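You operate a simulated robot arm through the tools that you are given. There is no shell and no other tool.

You are at the controls of a simulated robot arm. One attempt, no reset.

Task
Start the fan, then the blower, at the wall panel.
Fine: first pull the red mushroom out, turn CONTROL on and START to STAR; let the fan reach speed before the blower; leave the carriage and the flood lamp off.

It is judged by the outcome, as a careful person would: the job done as asked, and still so three seconds after it is handed in. It fails if anything else is knocked over, pushed out of place, dropped, spilled or broken.

Robot
A 7-joint arm with a fingered hand, fixed in place. Base frame: the origin is at the foot of the arm, x ahead of it, y to its left, z up. Lengths are in cm, angles in degrees, forces in N, time in s.
Its first joint turns from -69.0 to 172.0 degrees. Payload 5 kg.
Tool frame: the origin (TCP) lies between the finger pads and is the grasp point; the fingertips stand 3.2 cm ahead of it; z points along the fingers, y is the line along which they close. Largest opening 16 cm; the body of the gripper starts 8.9 cm behind the TCP. The gripper is a hand of 3 fingers: y runs from the thumb to the fingers, the wrist lies at [0, 0, -25.2] in the tool frame.
Orientation is told as [roll, pitch, yaw] about the base's x, y, z axes, in that order, counted from this pose: with the fingers straight down and closing along the base's y, the tool's x points along the base's -x, its y along +y and its z along -z.

Tools
- The arm moves only by the tool step_arm. Its argument "targets" is a list of rows, each a list of 6 numbers: the turn, a rotation vector about the tool's x, y, z in degrees, then the shift along the tool's x, y, z in cm. In form: [[ax, ay, az, dx, dy, dz], ...]. A call has 1 to 20 rows; each row shifts and turns the commanded pose from where the row before left it, along the tool's axes as they then stand. Rows are played at 5 a second. More than 5 cm and 8.6 degrees between two rows, and nothing of the call is played. Where a pose cannot be reached the arm comes as near as it can. A force on the tool above 40 N (or 10 N above the force at the start of the call, whichever is more), or a blocked arm, ends the call early, and 0.2 s more pass. In this call time passes only in rows, and 0.2 s behind the last. The reply holds the time, the measured pose of the TCP, the force on the tool along the base axes, the opening and the grip force, in the units named above and with some noise, with the torque about the TCP (base axes, N m) and any sound that the robot's microphone picked up.
- Cameras (640 x 400 px; columns grow to the right, rows downward): "scene" is fixed at [21.97, -64.93, 157.28]; the picture's right is [0.64, -0.77, 0.00], its down [-0.17, -0.14, -0.97] and it looks along [0.75, 0.62, -0.22] (base axes); focal length 352 px, centre (320, 200). "wrist" rides on the gripper at [6.5, -0.4, -11.6] in the tool frame; the picture's right is [0.06, 1.00, 0.00], its down [-0.87, 0.05, -0.49] and it looks along [-0.49, 0.03, 0.87] (tool axes); focal length 261 px, centre (320, 200). There is no depth. A picture from a camera that has moved, and an enlarged one, comes with that camera's place and axes in the base frame and with its lens.
- get_image(camera): a new picture of that camera. The clock stands still meanwhile.
- slide_trunk(by): slides the trunk up (or, below 0, down) by that many cm; the arm rides with it, the base frame stays. It gives what a move gives, with no picture.
- finger_targets(finger1, finger2, thumb_bend): sets how far each is bent, from 0 (flat) to 1 (curled in); at 0.3 the hand is open as for a grip, at 0.7 the pads meet at the TCP. One left out holds its place. A second passes; each finger stops where it meets its share of the squeeze, and holds until it gets a number again. It is the only way to open and close the hand. It gives what a move gives, with no picture; readings hold the bend of each and the force on the fingers (four entries, about 0 where the hand has none), thumb and palm.
- enlarge(camera, box): a new picture of the part [left, top, right, bottom] of that camera's present view, enlarged. The clock stands still meanwhile.
- job_done(): hands the job in; it is judged then, once.

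Nothing tells you positions but the pictures and the camera data. Unless the task says otherwise, let go and move clear before handing in.

The tools are called after "Request:" as name(argument=value, ...) on one line, values as JSON. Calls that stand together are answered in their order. step_arm: Moves the arm, as the interface text tells. Its arguments: {"type":"object","properties":{"targets":{"type":"array","items":{"type":"array","items":{"type":"number"}}}},"required":["targets"]} The other tools are called the same way: slide_trunk (by) slides the trunk up or down; finger_targets (finger1, finger2, thumb_bend) moves the fingers one by one; get_image (camera) takes a picture; enlarge (camera, box) takes an enlarged picture of a part of a camera's view; job_done () hands the job in.

At the start:

```text
time_s: 0.0
tcp_pos: [56.46, -15.86, 148.26]
ee_rot: [0.0, 0.0, -0.1]
ft_force: [-0.1, -0.2, 0.3]
ft_torque: [0.0, 0.0, -0.05]
finger_gap: 16.01
grasp_force: 0.1
shape: jaw
bend: [0.3, 0.3, 0.3]
finger forces: [0.0, 0.0, 0.1, 0.0, 0.1, 0.0]
trunk travel left (down, up): [-80.0, 14.0]
```

scene: 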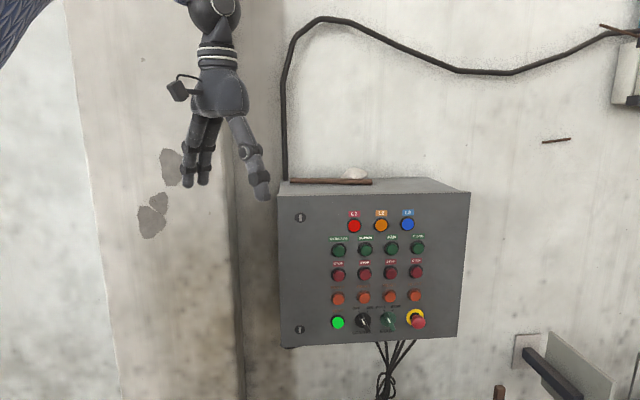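
wrist: 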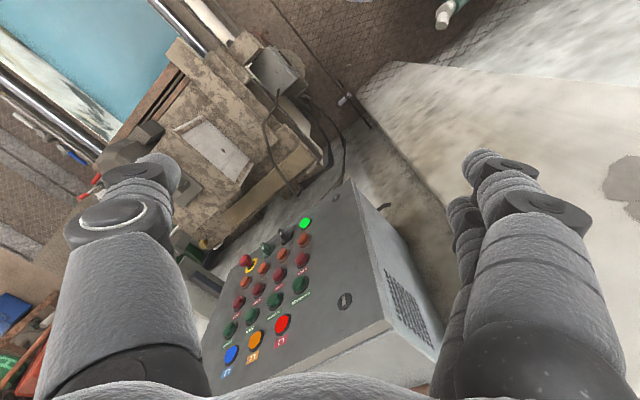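

I see a wall panel with lamps, green and red buttons, two rotary switches and a red mushroom. I'll enlarge the panel to read the labels before moving.

Request:
enlarge(camera="scene", box=[310, 200, 450, 290])

Request:
enlarge(camera="scene", box=[310, 270, 450, 350])

Request:
enlarge(camera="wrist", box=[190, 190, 390, 390])

```text
4.44 times, centred on (380, 245) of scene
camera zoom: at [21.97, -64.93, 157.28], right [0.64, -0.77, 0.0], down [-0.17, -0.14, -0.97], along [0.75, 0.62, -0.22], focal length 1562 px, centre (53, 0)
```

zoom: 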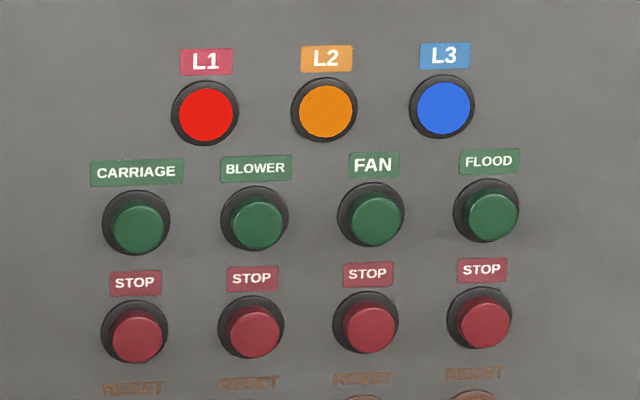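

```text
4.57 times, centred on (380, 310) of scene
camera zoom: at [21.97, -64.93, 157.28], right [0.64, -0.77, 0.0], down [-0.17, -0.14, -0.97], along [0.75, 0.62, -0.22], focal length 1607 px, centre (46, -303)
```

zoom: 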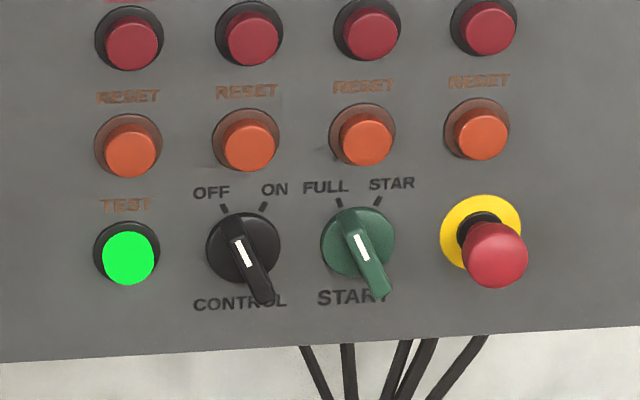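

```text
2.00 times, centred on (290, 290) of wrist
camera zoom: at [49.93, -16.34, 159.89], right [-0.06, 1.0, 0.0], down [0.87, 0.05, 0.49], along [0.49, 0.03, -0.87], focal length 521 px, centre (380, 20)
```

zoom: 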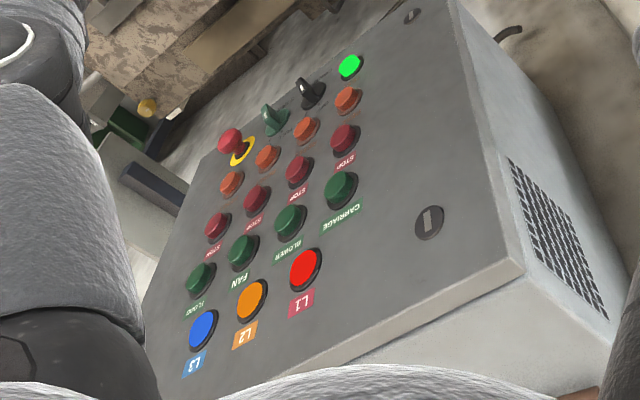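

The panel stands vertical, turned about 45°, with its face on roughly x+y = 68. The rows run from z of about 133 (lamps) down to about 108 (switches and mushroom). Next I'll zoom in on the switches, since I need their present positions.

Request:
enlarge(camera="scene", box=[350, 300, 406, 335])

Request:
enlarge(camera="scene", box=[396, 298, 436, 332])

Request:
enlarge(camera="wrist", box=[225, 205, 325, 275])

Request:
enlarge(camera="scene", box=[150, 0, 300, 200])

```text
11.43 times, centred on (378, 318) of scene
camera zoom: at [21.97, -64.93, 157.28], right [0.64, -0.77, 0.0], down [-0.17, -0.14, -0.97], along [0.75, 0.62, -0.22], focal length 4018 px, centre (-343, -1143)
```

zoom: 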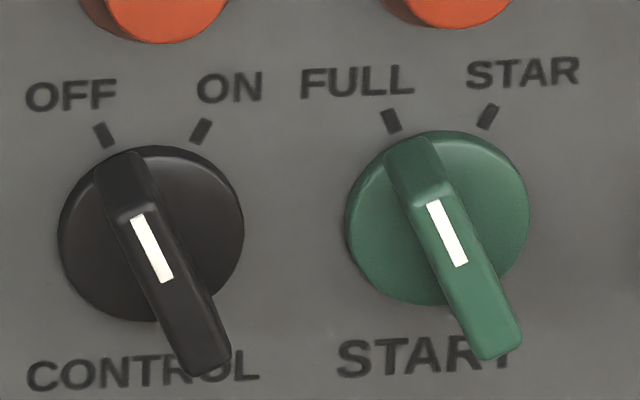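

```text
11.76 times, centred on (416, 315) of scene
camera zoom: at [21.97, -64.93, 157.28], right [0.64, -0.77, 0.0], down [-0.17, -0.14, -0.97], along [0.75, 0.62, -0.22], focal length 4136 px, centre (-809, -1153)
```

zoom: 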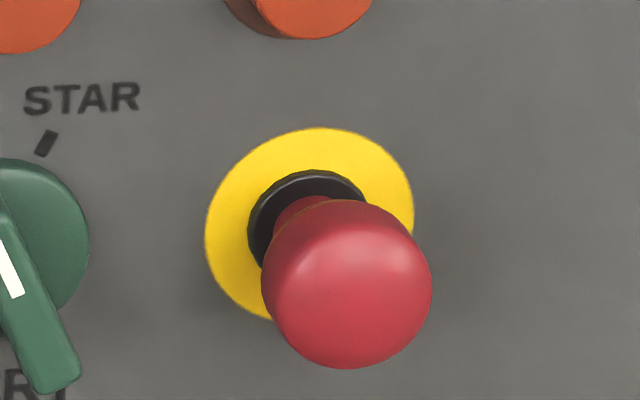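

```text
5.71 times, centred on (275, 240) of wrist
camera zoom: at [49.93, -16.34, 159.89], right [-0.06, 1.0, 0.0], down [0.87, 0.05, 0.49], along [0.49, 0.03, -0.87], focal length 1489 px, centre (577, -29)
```

zoom: 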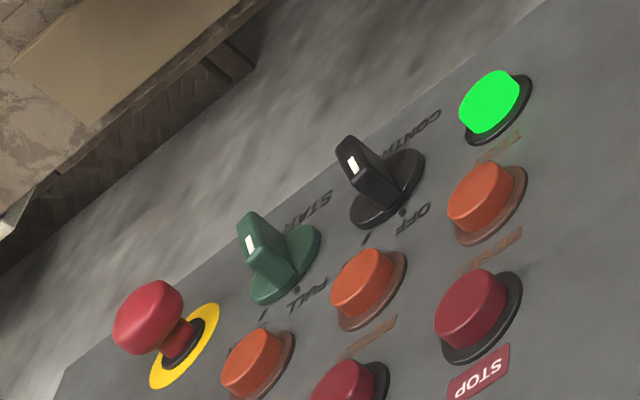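

```text
2.00 times, centred on (225, 100) of scene
camera zoom: at [21.97, -64.93, 157.28], right [0.64, -0.77, 0.0], down [-0.17, -0.14, -0.97], along [0.75, 0.62, -0.22], focal length 703 px, centre (510, 400)
```

zoom: 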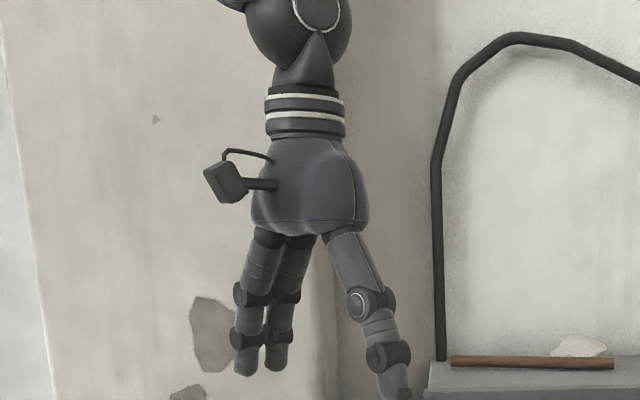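

Both switches point left (OFF and FULL), and the mushroom stands about 2.5 cm off the panel at roughly [100.3, -31.9, 108.2]. I'll pitch the tool up to horizontal in steps, then yaw it to face the panel.

Request:
step_arm(targets=[[0, -7.5, 0, 0, 0, 0], [0, -7.5, 0, 0, 0, 0], [0, -7.5, 0, 0, 0, 0], [0, -7.5, 0, 0, 0, 0], [0, -7.5, 0, 0, 0, 0], [0, -7.5, 0, 0, 0, 0]])

```text
time_s: 1.4
tcp_pos: [56.33, -15.82, 148.41]
ee_rot: [0.0, -45.1, 0.0]
ft_force: [0.1, 0.5, -0.1]
ft_torque: [-0.03, 0.01, 0.0]
finger_gap: 15.99
grasp_force: 0.0
shape: jaw
bend: [0.3, 0.3, 0.3]
finger forces: [0.1, 0.0, 0.0, 0.1, 0.0, 0.1]
trunk travel left (down, up): [-80.0, 14.0]
```

The tool tilted 45° as commanded with no contact. I'll finish the pitch to horizontal and then yaw 45° left to face the panel.

Request:
step_arm(targets=[[0, -7.5, 0, 0, 0, 0], [0, -7.5, 0, 0, 0, 0], [0, -7.5, 0, 0, 0, 0], [0, -7.5, 0, 0, 0, 0], [0, -7.5, 0, 0, 0, 0], [0, -7.4, 0, 0, 0, 0], [-7.5, 0, 0, 0, 0, 0], [-7.5, 0, 0, 0, 0, 0], [-7.5, 0, 0, 0, 0, 0], [-7.5, 0, 0, 0, 0, 0], [-7.5, 0, 0, 0, 0, 0], [-7.5, 0, 0, 0, 0, 0]])

Request:
get_image(camera="scene")

Request:
get_image(camera="wrist")

```text
time_s: 4.0
tcp_pos: [69.2, -12.46, 155.28]
ee_rot: [141.9, -89.7, -96.7]
ft_force: [-0.6, -0.7, 0.3]
ft_torque: [-0.03, 0.02, 0.02]
finger_gap: 15.99
grasp_force: 0.1
shape: jaw
bend: [0.3, 0.3, 0.3]
finger forces: [0.0, 0.0, 0.0, 0.1, 0.0, 0.1]
out of reach, approached as far as the arm can: row 1, 2, 3, 4, 5, 6, 7, 8
trunk travel left (down, up): [-80.0, 14.0]
```

```text
taken
```

scene: 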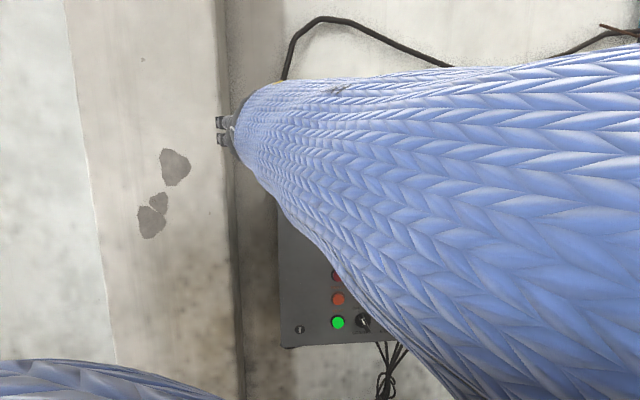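

```text
taken
camera wrist: at [61.34, -21.01, 148.68], right [-0.71, 0.7, -0.06], down [-0.39, -0.31, 0.87], along [0.59, 0.64, 0.49], focal length 261 px, centre (320, 200)
```

wrist: 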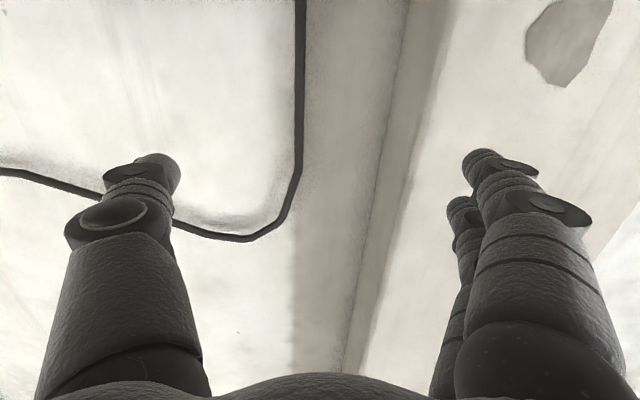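

The arm is now facing the panel, up to the left of its top edge, and some rows were out of reach. I'll back away from the panel along the tool axis and check that it settles.

Request:
step_arm(targets=[[0, 0, 0, 0, 0, 0], [0, 0, 0, 0, 0, 0]])

```text
time_s: 4.6
tcp_pos: [69.27, -12.52, 155.22]
ee_rot: [104.1, -89.9, -59.2]
ft_force: [0.1, -0.8, 0.3]
ft_torque: [0.01, 0.01, 0.05]
finger_gap: 16.0
grasp_force: 0.0
shape: jaw
bend: [0.3, 0.3, 0.3]
finger forces: [0.0, 0.1, 0.0, 0.0, 0.0, 0.0]
trunk travel left (down, up): [-80.0, 14.0]
```

The pose has settled, facing the panel at 45°. I'll back off 6 cm and then move right along the panel toward the mushroom's column.

Request:
step_arm(targets=[[0, 0, 0, 0, 0, -3], [0, 0, 0, 0, 0, -3], [0, 0, 0, 0, -3, 0], [0, 0, 0, 0, -3, 0], [0, 0, 0, 0, -3, 0], [0, 0, 0, 0, -3, 0], [0, 0, 0, 0, -3, 0]])

Request:
slide_trunk(by=-20)

Request:
get_image(camera="scene")

Request:
get_image(camera="wrist")

```text
time_s: 6.2
tcp_pos: [75.84, -27.27, 155.23]
ee_rot: [64.4, -90.0, -19.4]
ft_force: [0.3, -0.4, 0.1]
ft_torque: [0.0, 0.01, -0.01]
finger_gap: 15.99
grasp_force: 0.0
shape: jaw
bend: [0.3, 0.3, 0.3]
finger forces: [0.0, 0.0, 0.1, 0.0, 0.0, 0.0]
trunk travel left (down, up): [-80.0, 14.0]
```

```text
time_s: 8.4
tcp_pos: [75.78, -27.05, 135.31]
ee_rot: [59.3, -89.9, -14.3]
ft_force: [-0.2, -0.6, 0.2]
ft_torque: [0.01, 0.0, -0.04]
finger_gap: 15.99
grasp_force: 0.1
shape: jaw
bend: [0.3, 0.3, 0.3]
finger forces: [0.0, 0.0, 0.0, 0.0, 0.0, 0.0]
trunk travel left (down, up): [-60.0, 34.0]
```

```text
taken
```

scene: 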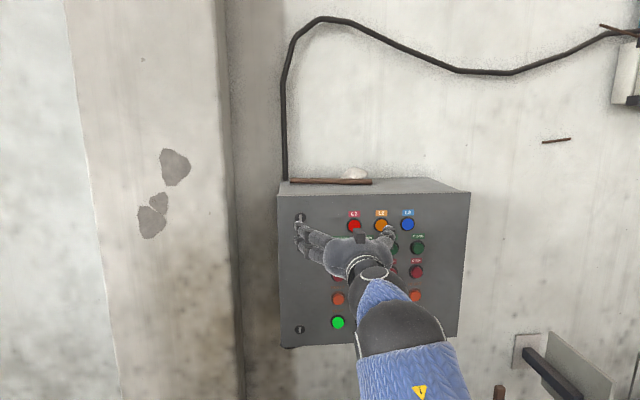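

```text
taken
camera wrist: at [67.77, -35.51, 128.73], right [-0.71, 0.71, -0.06], down [-0.38, -0.31, 0.87], along [0.59, 0.64, 0.49], focal length 261 px, centre (320, 200)
```

wrist: 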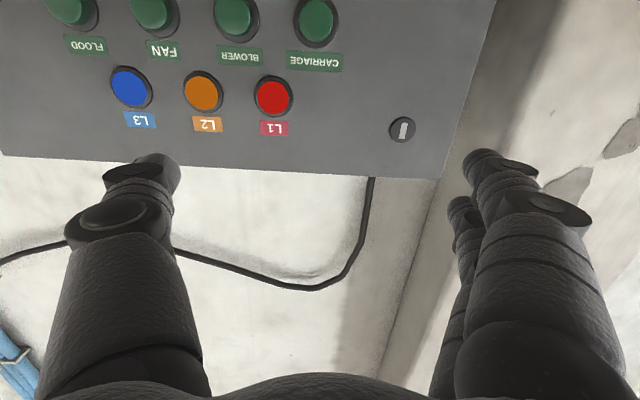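

The hand is now in front of the upper panel, and the wrist view confirms my panel geometry. I'll slide right and lower the trunk to the mushroom's row, keeping about 14 cm clear.

Request:
step_arm(targets=[[0, 0, 0, 0, -3, 0], [0, 0, 0, 0, -3, 0], [0, 0, 0, 0, -3, 0], [0, 0, 0, 0, -3, 0], [0, 0, 0, 0, -3, 0], [0, 0, 0, 0, -3, 0], [0, 0, 0, 0, -2.75, 0]])

Request:
slide_trunk(by=-27)

Request:
finger_targets(finger1=0.55, finger2=0.55, thumb_bend=0.55)

Request:
get_image(camera="scene")

Request:
get_image(camera="wrist")

```text
time_s: 10.0
tcp_pos: [90.39, -41.71, 135.17]
ee_rot: [62.6, -89.9, -17.7]
ft_force: [0.7, 0.0, -0.7]
ft_torque: [0.0, 0.0, 0.03]
finger_gap: 16.02
grasp_force: 0.1
shape: jaw
bend: [0.3, 0.3, 0.3]
finger forces: [0.0, 0.0, 0.1, 0.1, 0.1, 0.0]
trunk travel left (down, up): [-60.0, 34.0]
```

```text
time_s: 12.2
tcp_pos: [90.1, -41.67, 112.06]
ee_rot: [-143.0, -88.8, -172.3]
ft_force: [6.2, 2.2, 16.3]
ft_torque: [-1.57, 0.68, 0.49]
finger_gap: 16.01
grasp_force: 0.1
shape: jaw
bend: [0.3, 0.3, 0.3]
finger forces: [0.0, 0.0, 0.0, 0.0, 0.1, 15.9]
trunk travel left (down, up): [-35.5, 58.5]
stopped: the force on the tool passed its limit at 56 N (the readings are from after the stop); the commanded pose is now the measured one
```

```text
time_s: 13.2
tcp_pos: [90.08, -41.59, 112.04]
ee_rot: [-141.8, -89.0, -173.5]
ft_force: [4.8, 3.4, 20.9]
ft_torque: [-2.02, 0.93, 0.36]
finger_gap: 6.79
grasp_force: 10.5
shape: fingers
bend: [0.55, 0.55, 0.55]
finger forces: [0.0, 0.0, 0.1, 0.0, 0.0, 20.6]
trunk travel left (down, up): [-35.5, 58.5]
```

```text
taken
```

scene: 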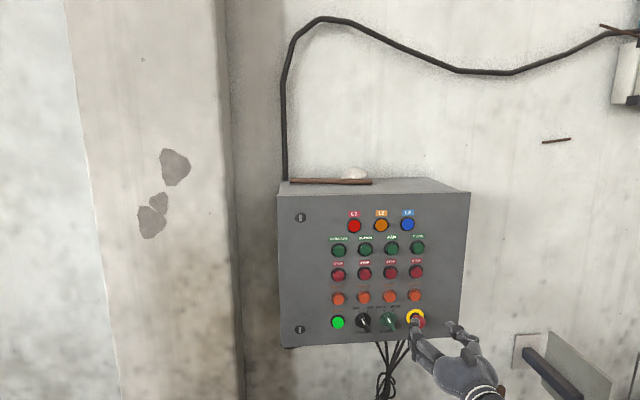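

```text
taken
camera wrist: at [82.22, -50.01, 105.32], right [-0.7, 0.71, -0.07], down [-0.4, -0.31, 0.86], along [0.59, 0.63, 0.5], focal length 261 px, centre (320, 200)
```

wrist: 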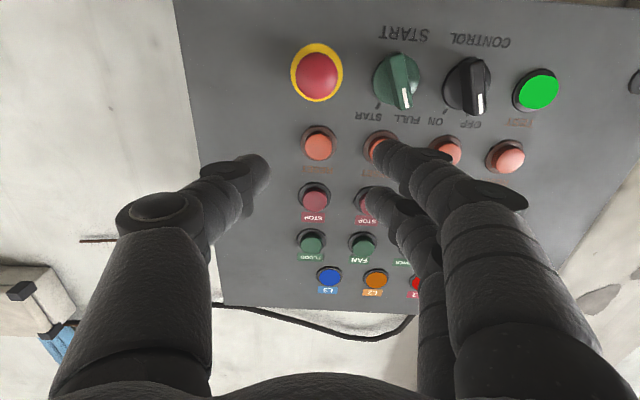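

The slide stopped early because the palm met something under the hand, pushing up with about 20 N. I'll lift off right away and then look at what is below.

Request:
slide_trunk(by=4)

Request:
get_image(camera="scene")

Request:
enlarge(camera="scene", box=[400, 290, 640, 400])

```text
time_s: 14.0
tcp_pos: [90.39, -41.81, 115.6]
ee_rot: [-152.7, -89.1, -162.5]
ft_force: [0.1, -0.2, 0.5]
ft_torque: [0.02, -0.02, -0.01]
finger_gap: 6.75
grasp_force: 0.1
shape: fingers
bend: [0.55, 0.55, 0.55]
finger forces: [0.0, 0.0, 0.0, 0.1, 0.1, 0.1]
trunk travel left (down, up): [-39.5, 54.5]
```

```text
taken
```

scene: 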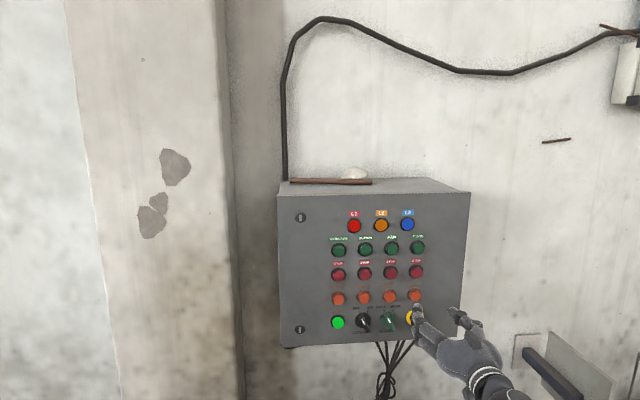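

```text
2.67 times, centred on (520, 345) of scene
camera zoom: at [21.97, -64.93, 157.28], right [0.64, -0.77, 0.0], down [-0.17, -0.14, -0.97], along [0.75, 0.62, -0.22], focal length 938 px, centre (-213, -187)
```

zoom: 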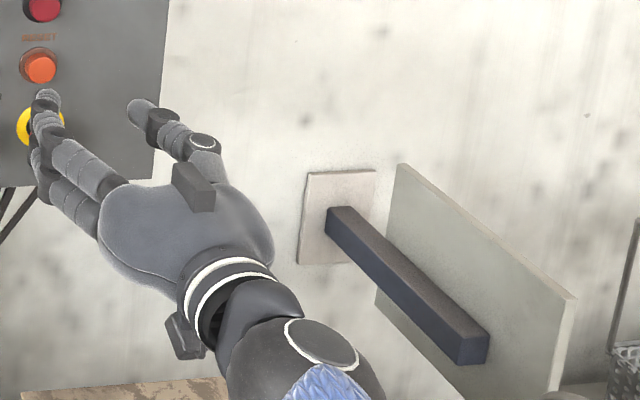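

The hand is clear again at zero force. I need to know what stands under it, so I'll frame the bottom edge of the scene view and see more of what is below.

Request:
enlarge(camera="scene", box=[320, 396, 640, 400])

Request:
enlarge(camera="wrist", box=[0, 0, 640, 4])

```text
2.00 times, centred on (480, 398) of scene
camera zoom: at [21.97, -64.93, 157.28], right [0.64, -0.77, 0.0], down [-0.17, -0.14, -0.97], along [0.75, 0.62, -0.22], focal length 703 px, centre (0, -196)
```

zoom: 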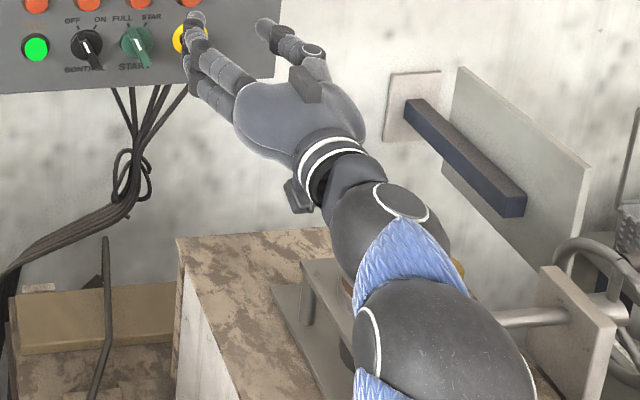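

```text
1.00 times, centred on (320, 2) of wrist (not enlarged: the box is as wide or as high as the picture)
camera zoom: at [82.39, -50.29, 108.86], right [-0.7, 0.71, -0.07], down [-0.4, -0.31, 0.86], along [0.59, 0.63, 0.5], focal length 261 px, centre (320, 398)
```

zoom: 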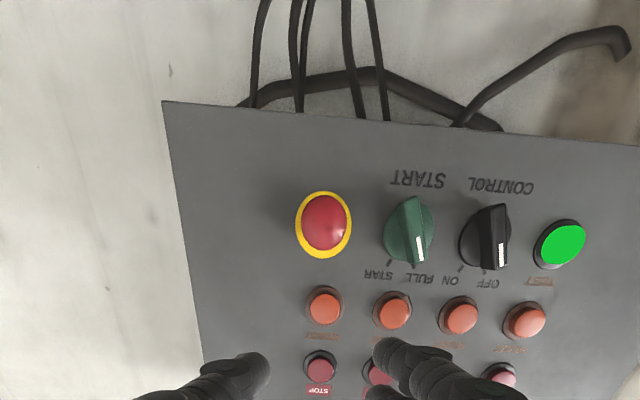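

There is a bench with a machine below, and something tall on it is hidden behind the arm. I'll raise the trunk and shift left to uncover it and measure it.

Request:
slide_trunk(by=16)

Request:
step_arm(targets=[[0, 0, 0, 0, 4, 0], [0, 0, 0, 0, 4, 0], [0, 0, 0, 0, 4, 0], [0, 0, 0, 0, 4, 0], [0, 0, 0, 0, 4, 0]])

Request:
enlarge(camera="scene", box=[320, 396, 640, 400])

Request:
get_image(camera="wrist")

```text
time_s: 15.9
tcp_pos: [90.29, -41.82, 131.7]
ee_rot: [-151.5, -89.2, -163.5]
ft_force: [1.0, -0.6, 0.3]
ft_torque: [0.0, 0.0, -0.03]
finger_gap: 6.77
grasp_force: 0.1
shape: fingers
bend: [0.55, 0.55, 0.55]
finger forces: [0.0, 0.1, 0.0, 0.0, 0.0, 0.0]
trunk travel left (down, up): [-55.5, 38.5]
```

```text
time_s: 17.1
tcp_pos: [76.14, -27.73, 131.45]
ee_rot: [-149.2, -89.3, -165.9]
ft_force: [0.0, 0.7, -0.1]
ft_torque: [0.02, -0.01, -0.01]
finger_gap: 6.74
grasp_force: 0.0
shape: fingers
bend: [0.55, 0.55, 0.55]
finger forces: [0.1, 0.0, 0.0, 0.0, 0.1, 0.0]
trunk travel left (down, up): [-55.5, 38.5]
```

```text
2.00 times, centred on (480, 398) of scene
camera zoom: at [21.97, -64.93, 157.28], right [0.64, -0.77, 0.0], down [-0.17, -0.14, -0.97], along [0.75, 0.62, -0.22], focal length 703 px, centre (0, -196)
```

zoom: 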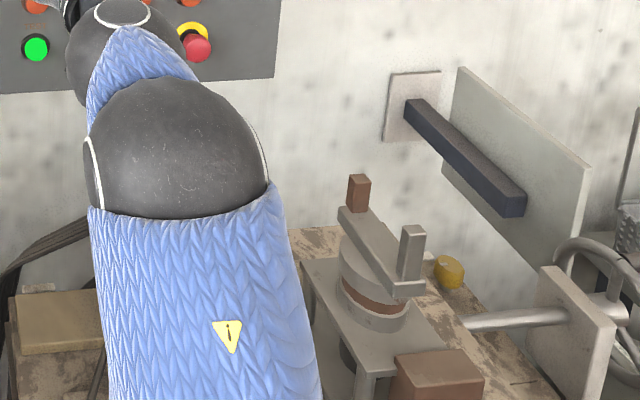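

```text
taken
camera wrist: at [68.24, -36.14, 124.74], right [-0.7, 0.71, -0.07], down [-0.4, -0.31, 0.86], along [0.59, 0.63, 0.5], focal length 261 px, centre (320, 200)
```

wrist: 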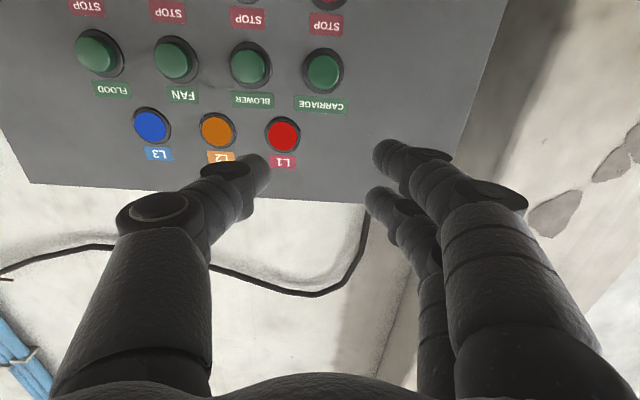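

Below are a bench and a press-like fixture with upright posts, but I can't place yet what the hand touched. I'll tilt the tool down so the wrist camera can look at the space beneath.

Request:
step_arm(targets=[[0, 7.5, 0, 0, 0, 0], [0, 7.5, 0, 0, 0, 0], [0, 7.5, 0, 0, 0, 0], [0, 7.5, 0, 0, 0, 0], [0, 7.5, 0, 0, 0, 0], [0, 7.5, 0, 0, 0, 0]])

Request:
get_image(camera="wrist")

Request:
enlarge(camera="wrist", box=[0, 0, 640, 4])

Request:
enlarge(camera="scene", box=[320, 396, 640, 400])

```text
time_s: 18.5
tcp_pos: [76.54, -27.71, 130.92]
ee_rot: [0.1, -45.3, 44.8]
ft_force: [-1.3, -0.3, 8.2]
ft_torque: [-0.4, 0.3, -0.06]
finger_gap: 6.73
grasp_force: 0.1
shape: fingers
bend: [0.55, 0.55, 0.55]
finger forces: [0.1, 0.1, 0.0, 0.1, 0.0, 0.0]
trunk travel left (down, up): [-55.5, 38.5]
```

```text
taken
camera wrist: at [67.73, -36.98, 134.37], right [-0.73, 0.68, -0.04], down [0.15, 0.22, 0.96], along [0.66, 0.7, -0.26], focal length 261 px, centre (320, 200)
```

wrist: 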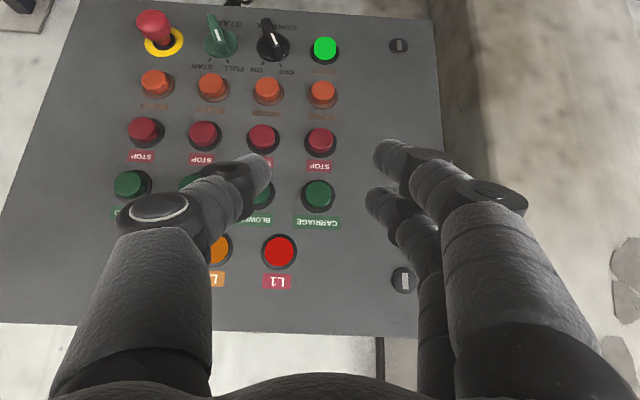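

```text
1.00 times, centred on (320, 2) of wrist (not enlarged: the box is as wide or as high as the picture)
camera zoom: at [67.73, -36.98, 134.37], right [-0.73, 0.68, -0.04], down [0.15, 0.22, 0.96], along [0.66, 0.7, -0.26], focal length 261 px, centre (320, 398)
```

zoom: 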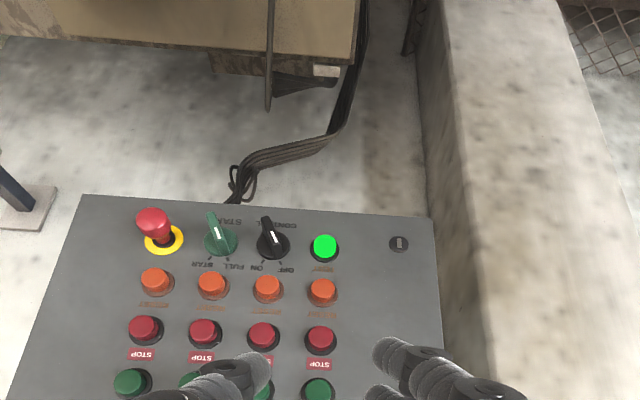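

```text
2.00 times, centred on (480, 398) of scene
camera zoom: at [21.97, -64.93, 157.28], right [0.64, -0.77, 0.0], down [-0.17, -0.14, -0.97], along [0.75, 0.62, -0.22], focal length 703 px, centre (0, -196)
```

zoom: 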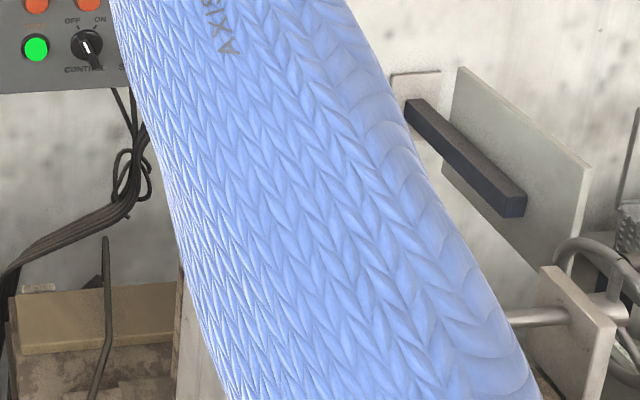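

The wrist view shows the panel and the tan tray well below it. The force reading shows 8 N upward, so I'll wait a moment to see whether that was only motion.

Request:
step_arm(targets=[[0, 0, 0, 0, 0, 0], [0, 0, 0, 0, 0, 0]])

```text
time_s: 19.1
tcp_pos: [76.08, -27.61, 131.74]
ee_rot: [-0.7, -45.7, 45.4]
ft_force: [0.1, 1.4, 0.1]
ft_torque: [-0.02, -0.01, -0.02]
finger_gap: 6.71
grasp_force: 0.1
shape: fingers
bend: [0.55, 0.55, 0.55]
finger forces: [0.1, 0.1, 0.0, 0.1, 0.0, 0.1]
trunk travel left (down, up): [-55.5, 38.5]
```

The force is back to zero, so that was only motion. I'll tilt the tool the rest of the way down to inspect the space below.

Request:
step_arm(targets=[[0, 7.5, 0, 0, 0, 0], [0, 7.5, 0, 0, 0, 0], [0, 7.5, 0, 0, 0, 0], [0, 7.5, 0, 0, 0, 0], [0, 7.5, 0, 0, 0, 0], [0, 7.5, 0, 0, 0, 0], [0, 0, 0, 0, 0, 0]])

Request:
enlarge(camera="wrist", box=[0, 0, 640, 4])

Request:
get_image(camera="wrist")

```text
time_s: 20.7
tcp_pos: [76.16, -27.99, 131.54]
ee_rot: [-0.3, -0.8, 44.7]
ft_force: [0.3, -0.6, -0.8]
ft_torque: [0.1, 0.02, -0.01]
finger_gap: 6.76
grasp_force: 0.0
shape: fingers
bend: [0.55, 0.55, 0.55]
finger forces: [0.0, 0.0, 0.0, 0.1, 0.0, 0.0]
trunk travel left (down, up): [-55.5, 38.5]
```

```text
1.00 times, centred on (320, 2) of wrist (not enlarged: the box is as wide or as high as the picture)
camera zoom: at [71.56, -32.93, 142.91], right [-0.75, 0.67, -0.01], down [0.57, 0.65, 0.5], along [0.34, 0.37, -0.86], focal length 261 px, centre (320, 398)
```

zoom: 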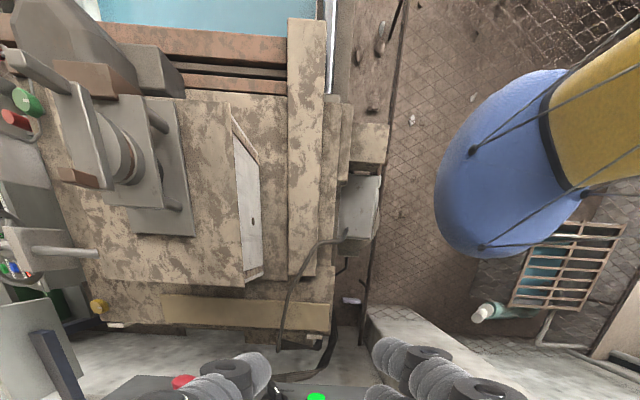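

```text
taken
camera wrist: at [71.56, -32.93, 142.91], right [-0.75, 0.67, -0.01], down [0.57, 0.65, 0.5], along [0.34, 0.37, -0.86], focal length 261 px, centre (320, 200)
```

wrist: 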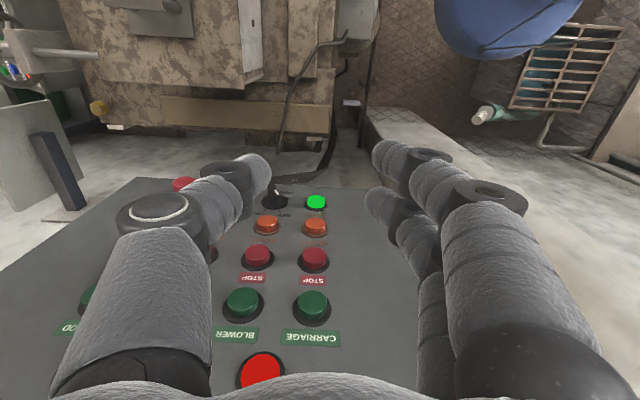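

The contact is explained: the brown post on the bench fixture triangulates to about [86.7, -54.9] with its top at z of about 109, and it still stands where it did. I'll check the rest of the fixture before planning a tilted approach from above it.

Request:
enlarge(camera="wrist", box=[0, 0, 260, 3])

Request:
enlarge(camera="scene", box=[440, 397, 640, 400])

```text
2.46 times, centred on (130, 2) of wrist
camera zoom: at [71.56, -32.93, 142.91], right [-0.75, 0.67, -0.01], down [0.57, 0.65, 0.5], along [0.34, 0.37, -0.86], focal length 642 px, centre (788, 689)
```

zoom: 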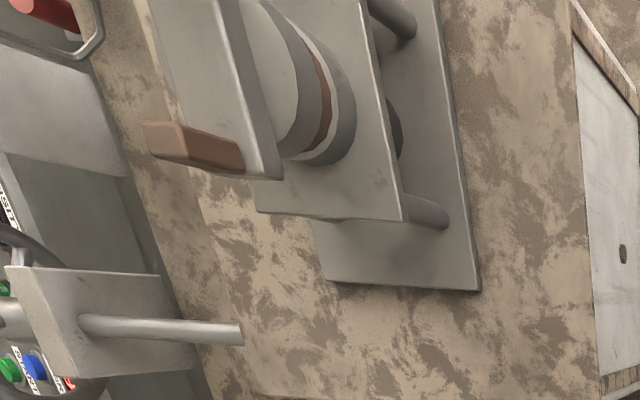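

```text
3.20 times, centred on (540, 398) of scene
camera zoom: at [21.97, -64.93, 157.28], right [0.64, -0.77, 0.0], down [-0.17, -0.14, -0.97], along [0.75, 0.62, -0.22], focal length 1125 px, centre (-384, -435)
```

zoom: 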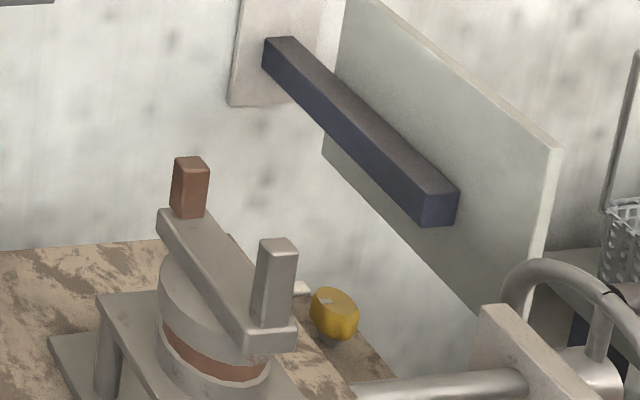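

The fixture has two posts around e of about 100, 26–32 cm out from the panel, reaching z of about 109.5. I'll come in tilted about 38° downward so the palm and wrist pass well above them, starting by re-pitching here and moving right while still high.

Request:
step_arm(targets=[[0, -7.4, 0, 0, 0, 0], [0, -7.4, 0, 0, 0, 0], [0, -7.4, 0, 0, 0, 0], [0, -7.4, 0, 0, 0, 0], [0, -7.4, 0, 0, 0, 0], [0, -7.4, 0, 0, 0, 0], [0, -7.4, 0, 0, 0, 0], [0, 0, 0, 0, -3, 0], [0, 0, 0, 0, -3, 0], [0, 0, 0, 0, -3, 0], [0, 0, 0, 0, -3, 0], [0, 0, 0, 0, -3, 0], [0, 0, 0, 0, -3, 0], [0, 0, 0, 0, -2, 0], [0, 0, 0, 0, 0, 0]])

Request:
enlarge(camera="scene", box=[0, 396, 640, 400])

Request:
get_image(camera="wrist")

```text
time_s: 23.9
tcp_pos: [90.44, -41.69, 131.85]
ee_rot: [-0.7, -52.5, 45.4]
ft_force: [-0.2, 0.2, 0.1]
ft_torque: [0.01, 0.0, -0.02]
finger_gap: 6.72
grasp_force: 0.1
shape: fingers
bend: [0.55, 0.55, 0.55]
finger forces: [0.0, 0.0, 0.1, 0.0, 0.1, 0.0]
trunk travel left (down, up): [-55.5, 38.5]
```

```text
1.00 times, centred on (320, 398) of scene (not enlarged: the box is as wide or as high as the picture)
camera zoom: at [21.97, -64.93, 157.28], right [0.64, -0.77, 0.0], down [-0.17, -0.14, -0.97], along [0.75, 0.62, -0.22], focal length 352 px, centre (320, 2)
```

zoom: 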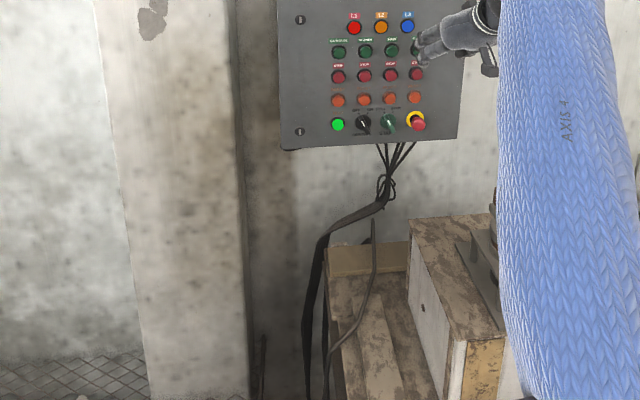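

```text
taken
camera wrist: at [81.25, -51.32, 133.67], right [-0.73, 0.68, -0.06], down [0.06, 0.14, 0.99], along [0.68, 0.72, -0.14], focal length 261 px, centre (320, 200)
```

wrist: 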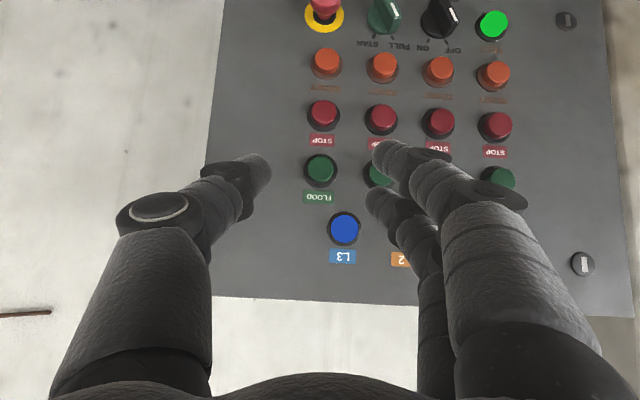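

The hand is in the mushroom's column, but the forearm slopes down from wrist to elbow, which would bring it low over the fixture. I'll raise the trunk so the shoulder sits higher, then lower the hand with the arm itself.

Request:
slide_trunk(by=30)

Request:
step_arm(targets=[[0, 0, 0, 3.17, 0, 2.44], [0, 0, 0, 3.17, 0, 2.44], [0, 0, 0, 3.17, 0, 2.44], [0, 0, 0, 3.17, 0, 2.44], [0, 0, 0, 3.17, 0, 2.44], [0, 0, 0, 3.17, 0, 2.44], [0, 0, 0, 3.17, 0, 2.44], [0, 0, 0, 0, 0, 0]])

Request:
enlarge(camera="scene", box=[0, 396, 640, 400])

Request:
get_image(camera="wrist")

```text
time_s: 26.9
tcp_pos: [90.43, -41.68, 161.86]
ee_rot: [-0.6, -52.4, 45.4]
ft_force: [-0.7, -0.1, 0.2]
ft_torque: [0.01, 0.0, -0.04]
finger_gap: 6.74
grasp_force: 0.1
shape: fingers
bend: [0.55, 0.55, 0.55]
finger forces: [0.0, 0.1, 0.1, 0.0, 0.1, 0.0]
trunk travel left (down, up): [-85.5, 8.5]
```

```text
time_s: 28.7
tcp_pos: [90.45, -41.84, 133.68]
ee_rot: [-0.7, -52.5, 45.4]
ft_force: [0.2, 0.1, -0.3]
ft_torque: [-0.01, -0.01, 0.0]
finger_gap: 6.71
grasp_force: 0.1
shape: fingers
bend: [0.55, 0.55, 0.55]
finger forces: [0.1, 0.0, 0.0, 0.0, 0.1, 0.0]
trunk travel left (down, up): [-85.5, 8.5]
```

```text
1.00 times, centred on (320, 398) of scene (not enlarged: the box is as wide or as high as the picture)
camera zoom: at [21.97, -64.93, 157.28], right [0.64, -0.77, 0.0], down [-0.17, -0.14, -0.97], along [0.75, 0.62, -0.22], focal length 352 px, centre (320, 2)
```

zoom: 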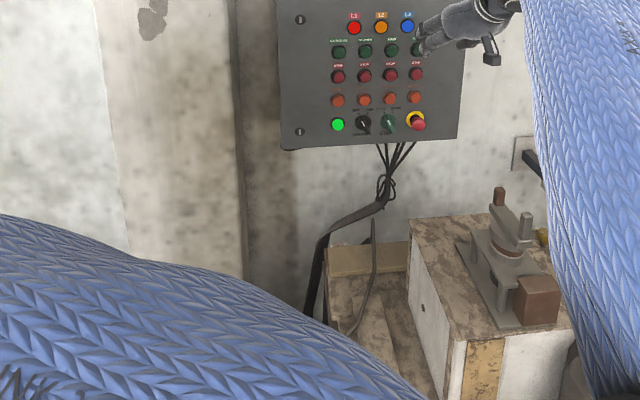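

```text
taken
camera wrist: at [81.39, -51.41, 135.57], right [-0.73, 0.68, -0.06], down [0.06, 0.14, 0.99], along [0.68, 0.72, -0.14], focal length 261 px, centre (320, 200)
```

wrist: 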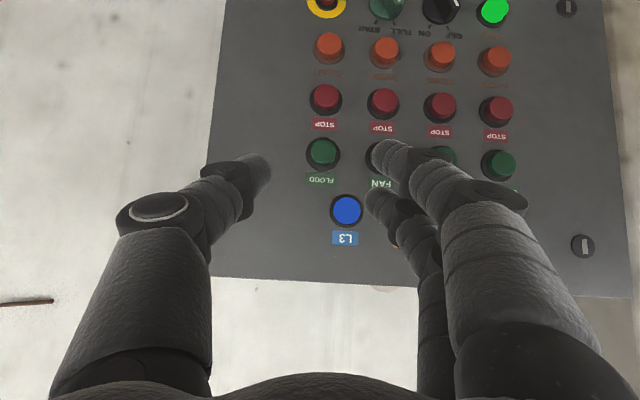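

With the trunk high the forearm hangs almost vertically, which is worse near the fixture; the earlier, lower trunk setting kept it clear and in front of the bench. I'll undo that move and then lower everything with the trunk while tilted.

Request:
step_arm(targets=[[0, 0, 0, -3.17, 0, -2.44], [0, 0, 0, -3.17, 0, -2.44], [0, 0, 0, -3.17, 0, -2.44], [0, 0, 0, -3.17, 0, -2.44], [0, 0, 0, -3.17, 0, -2.44], [0, 0, 0, -3.17, 0, -2.44], [0, 0, 0, -3.17, 0, -2.44], [0, 0, 0, 0, 0, 0]])

Request:
slide_trunk(by=-36)

Request:
enlarge(camera="scene", box=[0, 396, 640, 400])

```text
time_s: 30.5
tcp_pos: [90.36, -41.9, 161.76]
ee_rot: [-0.6, -52.5, 45.3]
ft_force: [0.2, -0.2, -0.3]
ft_torque: [0.05, 0.0, 0.01]
finger_gap: 6.74
grasp_force: 0.0
shape: fingers
bend: [0.55, 0.55, 0.55]
finger forces: [0.0, 0.0, 0.0, 0.0, 0.0, 0.1]
trunk travel left (down, up): [-85.5, 8.5]
```

```text
time_s: 34.0
tcp_pos: [90.38, -41.77, 125.89]
ee_rot: [-0.6, -52.5, 45.3]
ft_force: [-0.4, -0.1, 0.0]
ft_torque: [-0.01, 0.0, -0.01]
finger_gap: 6.73
grasp_force: 0.0
shape: fingers
bend: [0.55, 0.55, 0.55]
finger forces: [0.1, 0.0, 0.0, 0.1, 0.1, 0.1]
trunk travel left (down, up): [-49.5, 44.5]
```

```text
1.00 times, centred on (320, 398) of scene (not enlarged: the box is as wide or as high as the picture)
camera zoom: at [21.97, -64.93, 157.28], right [0.64, -0.77, 0.0], down [-0.17, -0.14, -0.97], along [0.75, 0.62, -0.22], focal length 352 px, centre (320, 2)
```

zoom: 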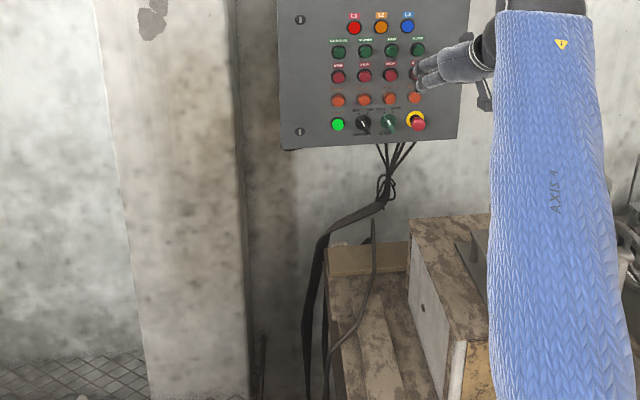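

The forearm now stays in front of the bench and away from the posts. I'll flatten the tilt to about 27°, narrow the hand, move in to 8 cm from the panel and then lower with the trunk in stages while watching the force.

Request:
step_arm(targets=[[0, -5.3, 0, 0, 0, 0], [0, -5.2, 0, 0, 0, 0], [0, 0, 0, -1.36, 0, 2.68], [0, 0, 0, -1.36, 0, 2.67], [0, 0, 0, 0, 0, 0]])

Request:
finger_targets(finger1=0.58, finger2=0.58, thumb_bend=0.58)

Request:
slide_trunk(by=-10)

Request:
enlarge(camera="scene", box=[320, 396, 640, 400])

Request:
get_image(camera="wrist")

```text
time_s: 35.2
tcp_pos: [94.68, -37.37, 125.83]
ee_rot: [-0.9, -63.0, 45.5]
ft_force: [-0.1, 0.0, 0.0]
ft_torque: [-0.01, -0.04, 0.01]
finger_gap: 6.73
grasp_force: 0.1
shape: fingers
bend: [0.55, 0.55, 0.55]
finger forces: [0.0, 0.1, 0.1, 0.0, 0.1, 0.0]
trunk travel left (down, up): [-49.5, 44.5]
```

```text
time_s: 36.2
tcp_pos: [94.7, -37.37, 125.74]
ee_rot: [-0.9, -63.1, 45.6]
ft_force: [0.1, -0.7, -0.2]
ft_torque: [-0.01, 0.0, -0.02]
finger_gap: 5.99
grasp_force: 0.2
shape: fingers
bend: [0.57, 0.57, 0.57]
finger forces: [0.1, 0.0, 0.0, 0.1, 0.0, 0.0]
trunk travel left (down, up): [-49.5, 44.5]
```

```text
time_s: 37.5
tcp_pos: [94.6, -37.41, 115.76]
ee_rot: [-0.9, -63.0, 45.7]
ft_force: [0.6, -0.3, 0.2]
ft_torque: [-0.02, 0.0, -0.04]
finger_gap: 5.98
grasp_force: 0.0
shape: fingers
bend: [0.57, 0.57, 0.57]
finger forces: [0.0, 0.1, 0.0, 0.0, 0.0, 0.0]
trunk travel left (down, up): [-39.5, 54.5]
```

```text
2.00 times, centred on (480, 398) of scene
camera zoom: at [21.97, -64.93, 157.28], right [0.64, -0.77, 0.0], down [-0.17, -0.14, -0.97], along [0.75, 0.62, -0.22], focal length 703 px, centre (0, -196)
```

zoom: 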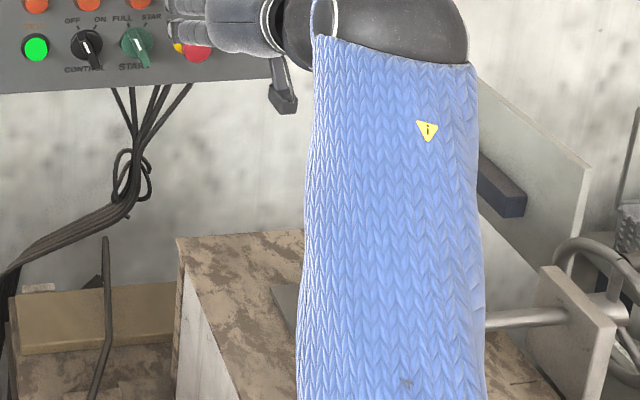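

```text
taken
camera wrist: at [85.47, -47.07, 115.19], right [-0.72, 0.69, -0.06], down [-0.07, 0.01, 1.0], along [0.69, 0.73, 0.04], focal length 261 px, centre (320, 200)
```

wrist: 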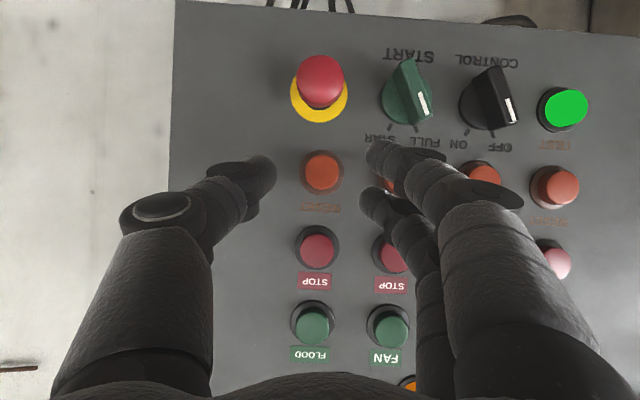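

The mushroom reads e of about 93.7 and z of about 107.9, right between thumb and fingers. I'll lower to grip height, staying 8 cm out, then check alignment before going in.

Request:
slide_trunk(by=-6.4)

Request:
step_arm(targets=[[0, 0, 0, 0, -0.35, 0], [0, 0, 0, 0, 0, 0]])

Request:
get_image(camera="wrist")

Request:
enlarge(camera="scene", box=[360, 290, 480, 360])

```text
time_s: 38.5
tcp_pos: [94.66, -37.43, 109.52]
ee_rot: [-1.0, -63.0, 45.5]
ft_force: [0.0, -0.5, 0.0]
ft_torque: [0.0, -0.01, -0.05]
finger_gap: 5.99
grasp_force: 0.1
shape: fingers
bend: [0.57, 0.57, 0.57]
finger forces: [0.1, 0.0, 0.1, 0.1, 0.0, 0.0]
trunk travel left (down, up): [-33.1, 60.9]
```

```text
time_s: 39.1
tcp_pos: [95.01, -37.59, 109.33]
ee_rot: [-0.9, -63.0, 45.6]
ft_force: [0.6, 0.3, 0.1]
ft_torque: [-0.04, 0.0, 0.01]
finger_gap: 6.0
grasp_force: 0.0
shape: fingers
bend: [0.57, 0.57, 0.57]
finger forces: [0.0, 0.0, 0.0, 0.1, 0.0, 0.1]
trunk travel left (down, up): [-33.1, 60.9]
```

```text
taken
camera wrist: at [85.77, -47.32, 108.71], right [-0.72, 0.69, -0.06], down [-0.07, 0.01, 1.0], along [0.69, 0.73, 0.04], focal length 261 px, centre (320, 200)
```

wrist: 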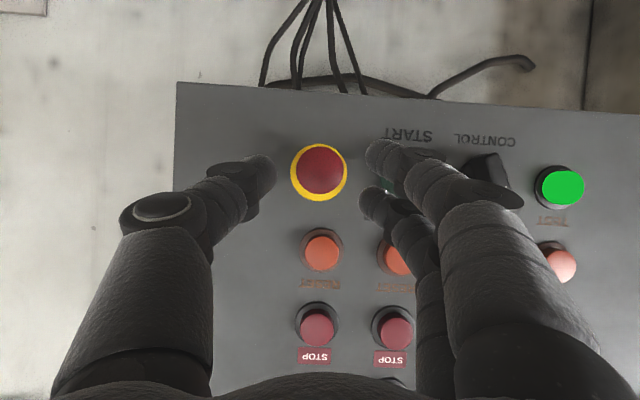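

```text
5.33 times, centred on (420, 325) of scene
camera zoom: at [21.97, -64.93, 157.28], right [0.64, -0.77, 0.0], down [-0.17, -0.14, -0.97], along [0.75, 0.62, -0.22], focal length 1875 px, centre (-213, -467)
```

zoom: 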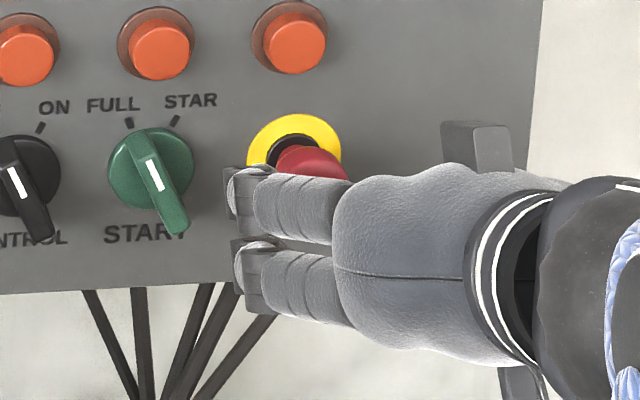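

The mushroom head sits midway between thumb and the two fingers, and the hand clears the START switch. I'll move straight in toward the panel in small steps.

Request:
step_arm(targets=[[0, 0, 0, -0.45, 0, 0.89], [0, 0, 0, -0.45, 0, 0.89], [0, 0, 0, -0.36, 0, 0.71], [0, 0, 0, 0, 0, 0]])

Request:
get_image(camera="wrist")

Request:
enlarge(camera="scene", box=[360, 290, 480, 360])

```text
time_s: 40.1
tcp_pos: [96.97, -35.64, 109.27]
ee_rot: [-0.8, -63.0, 45.5]
ft_force: [-0.7, -0.9, -0.1]
ft_torque: [0.0, -0.01, 0.0]
finger_gap: 5.99
grasp_force: 0.1
shape: fingers
bend: [0.57, 0.57, 0.57]
finger forces: [0.0, 0.1, 0.0, 0.0, 0.0, 0.1]
trunk travel left (down, up): [-33.1, 60.9]
```

```text
taken
camera wrist: at [87.76, -45.37, 108.72], right [-0.72, 0.69, -0.06], down [-0.07, 0.01, 1.0], along [0.69, 0.73, 0.04], focal length 261 px, centre (320, 200)
```

wrist: 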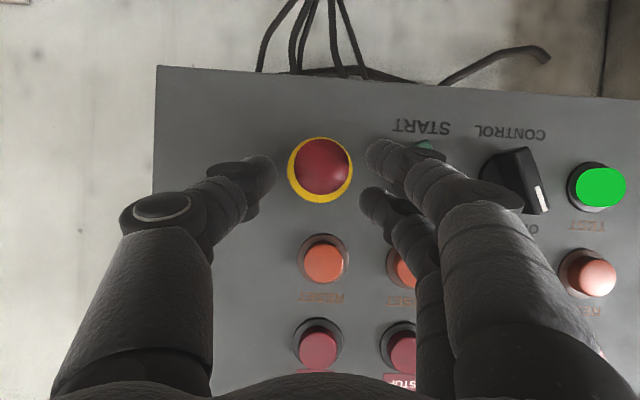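

```text
5.33 times, centred on (420, 325) of scene
camera zoom: at [21.97, -64.93, 157.28], right [0.64, -0.77, 0.0], down [-0.17, -0.14, -0.97], along [0.75, 0.62, -0.22], focal length 1875 px, centre (-213, -467)
```

zoom: 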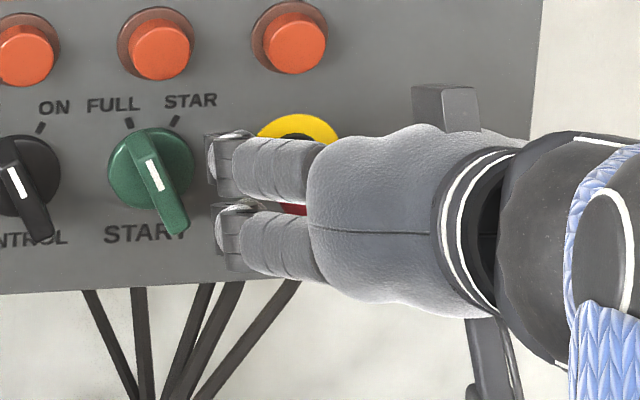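

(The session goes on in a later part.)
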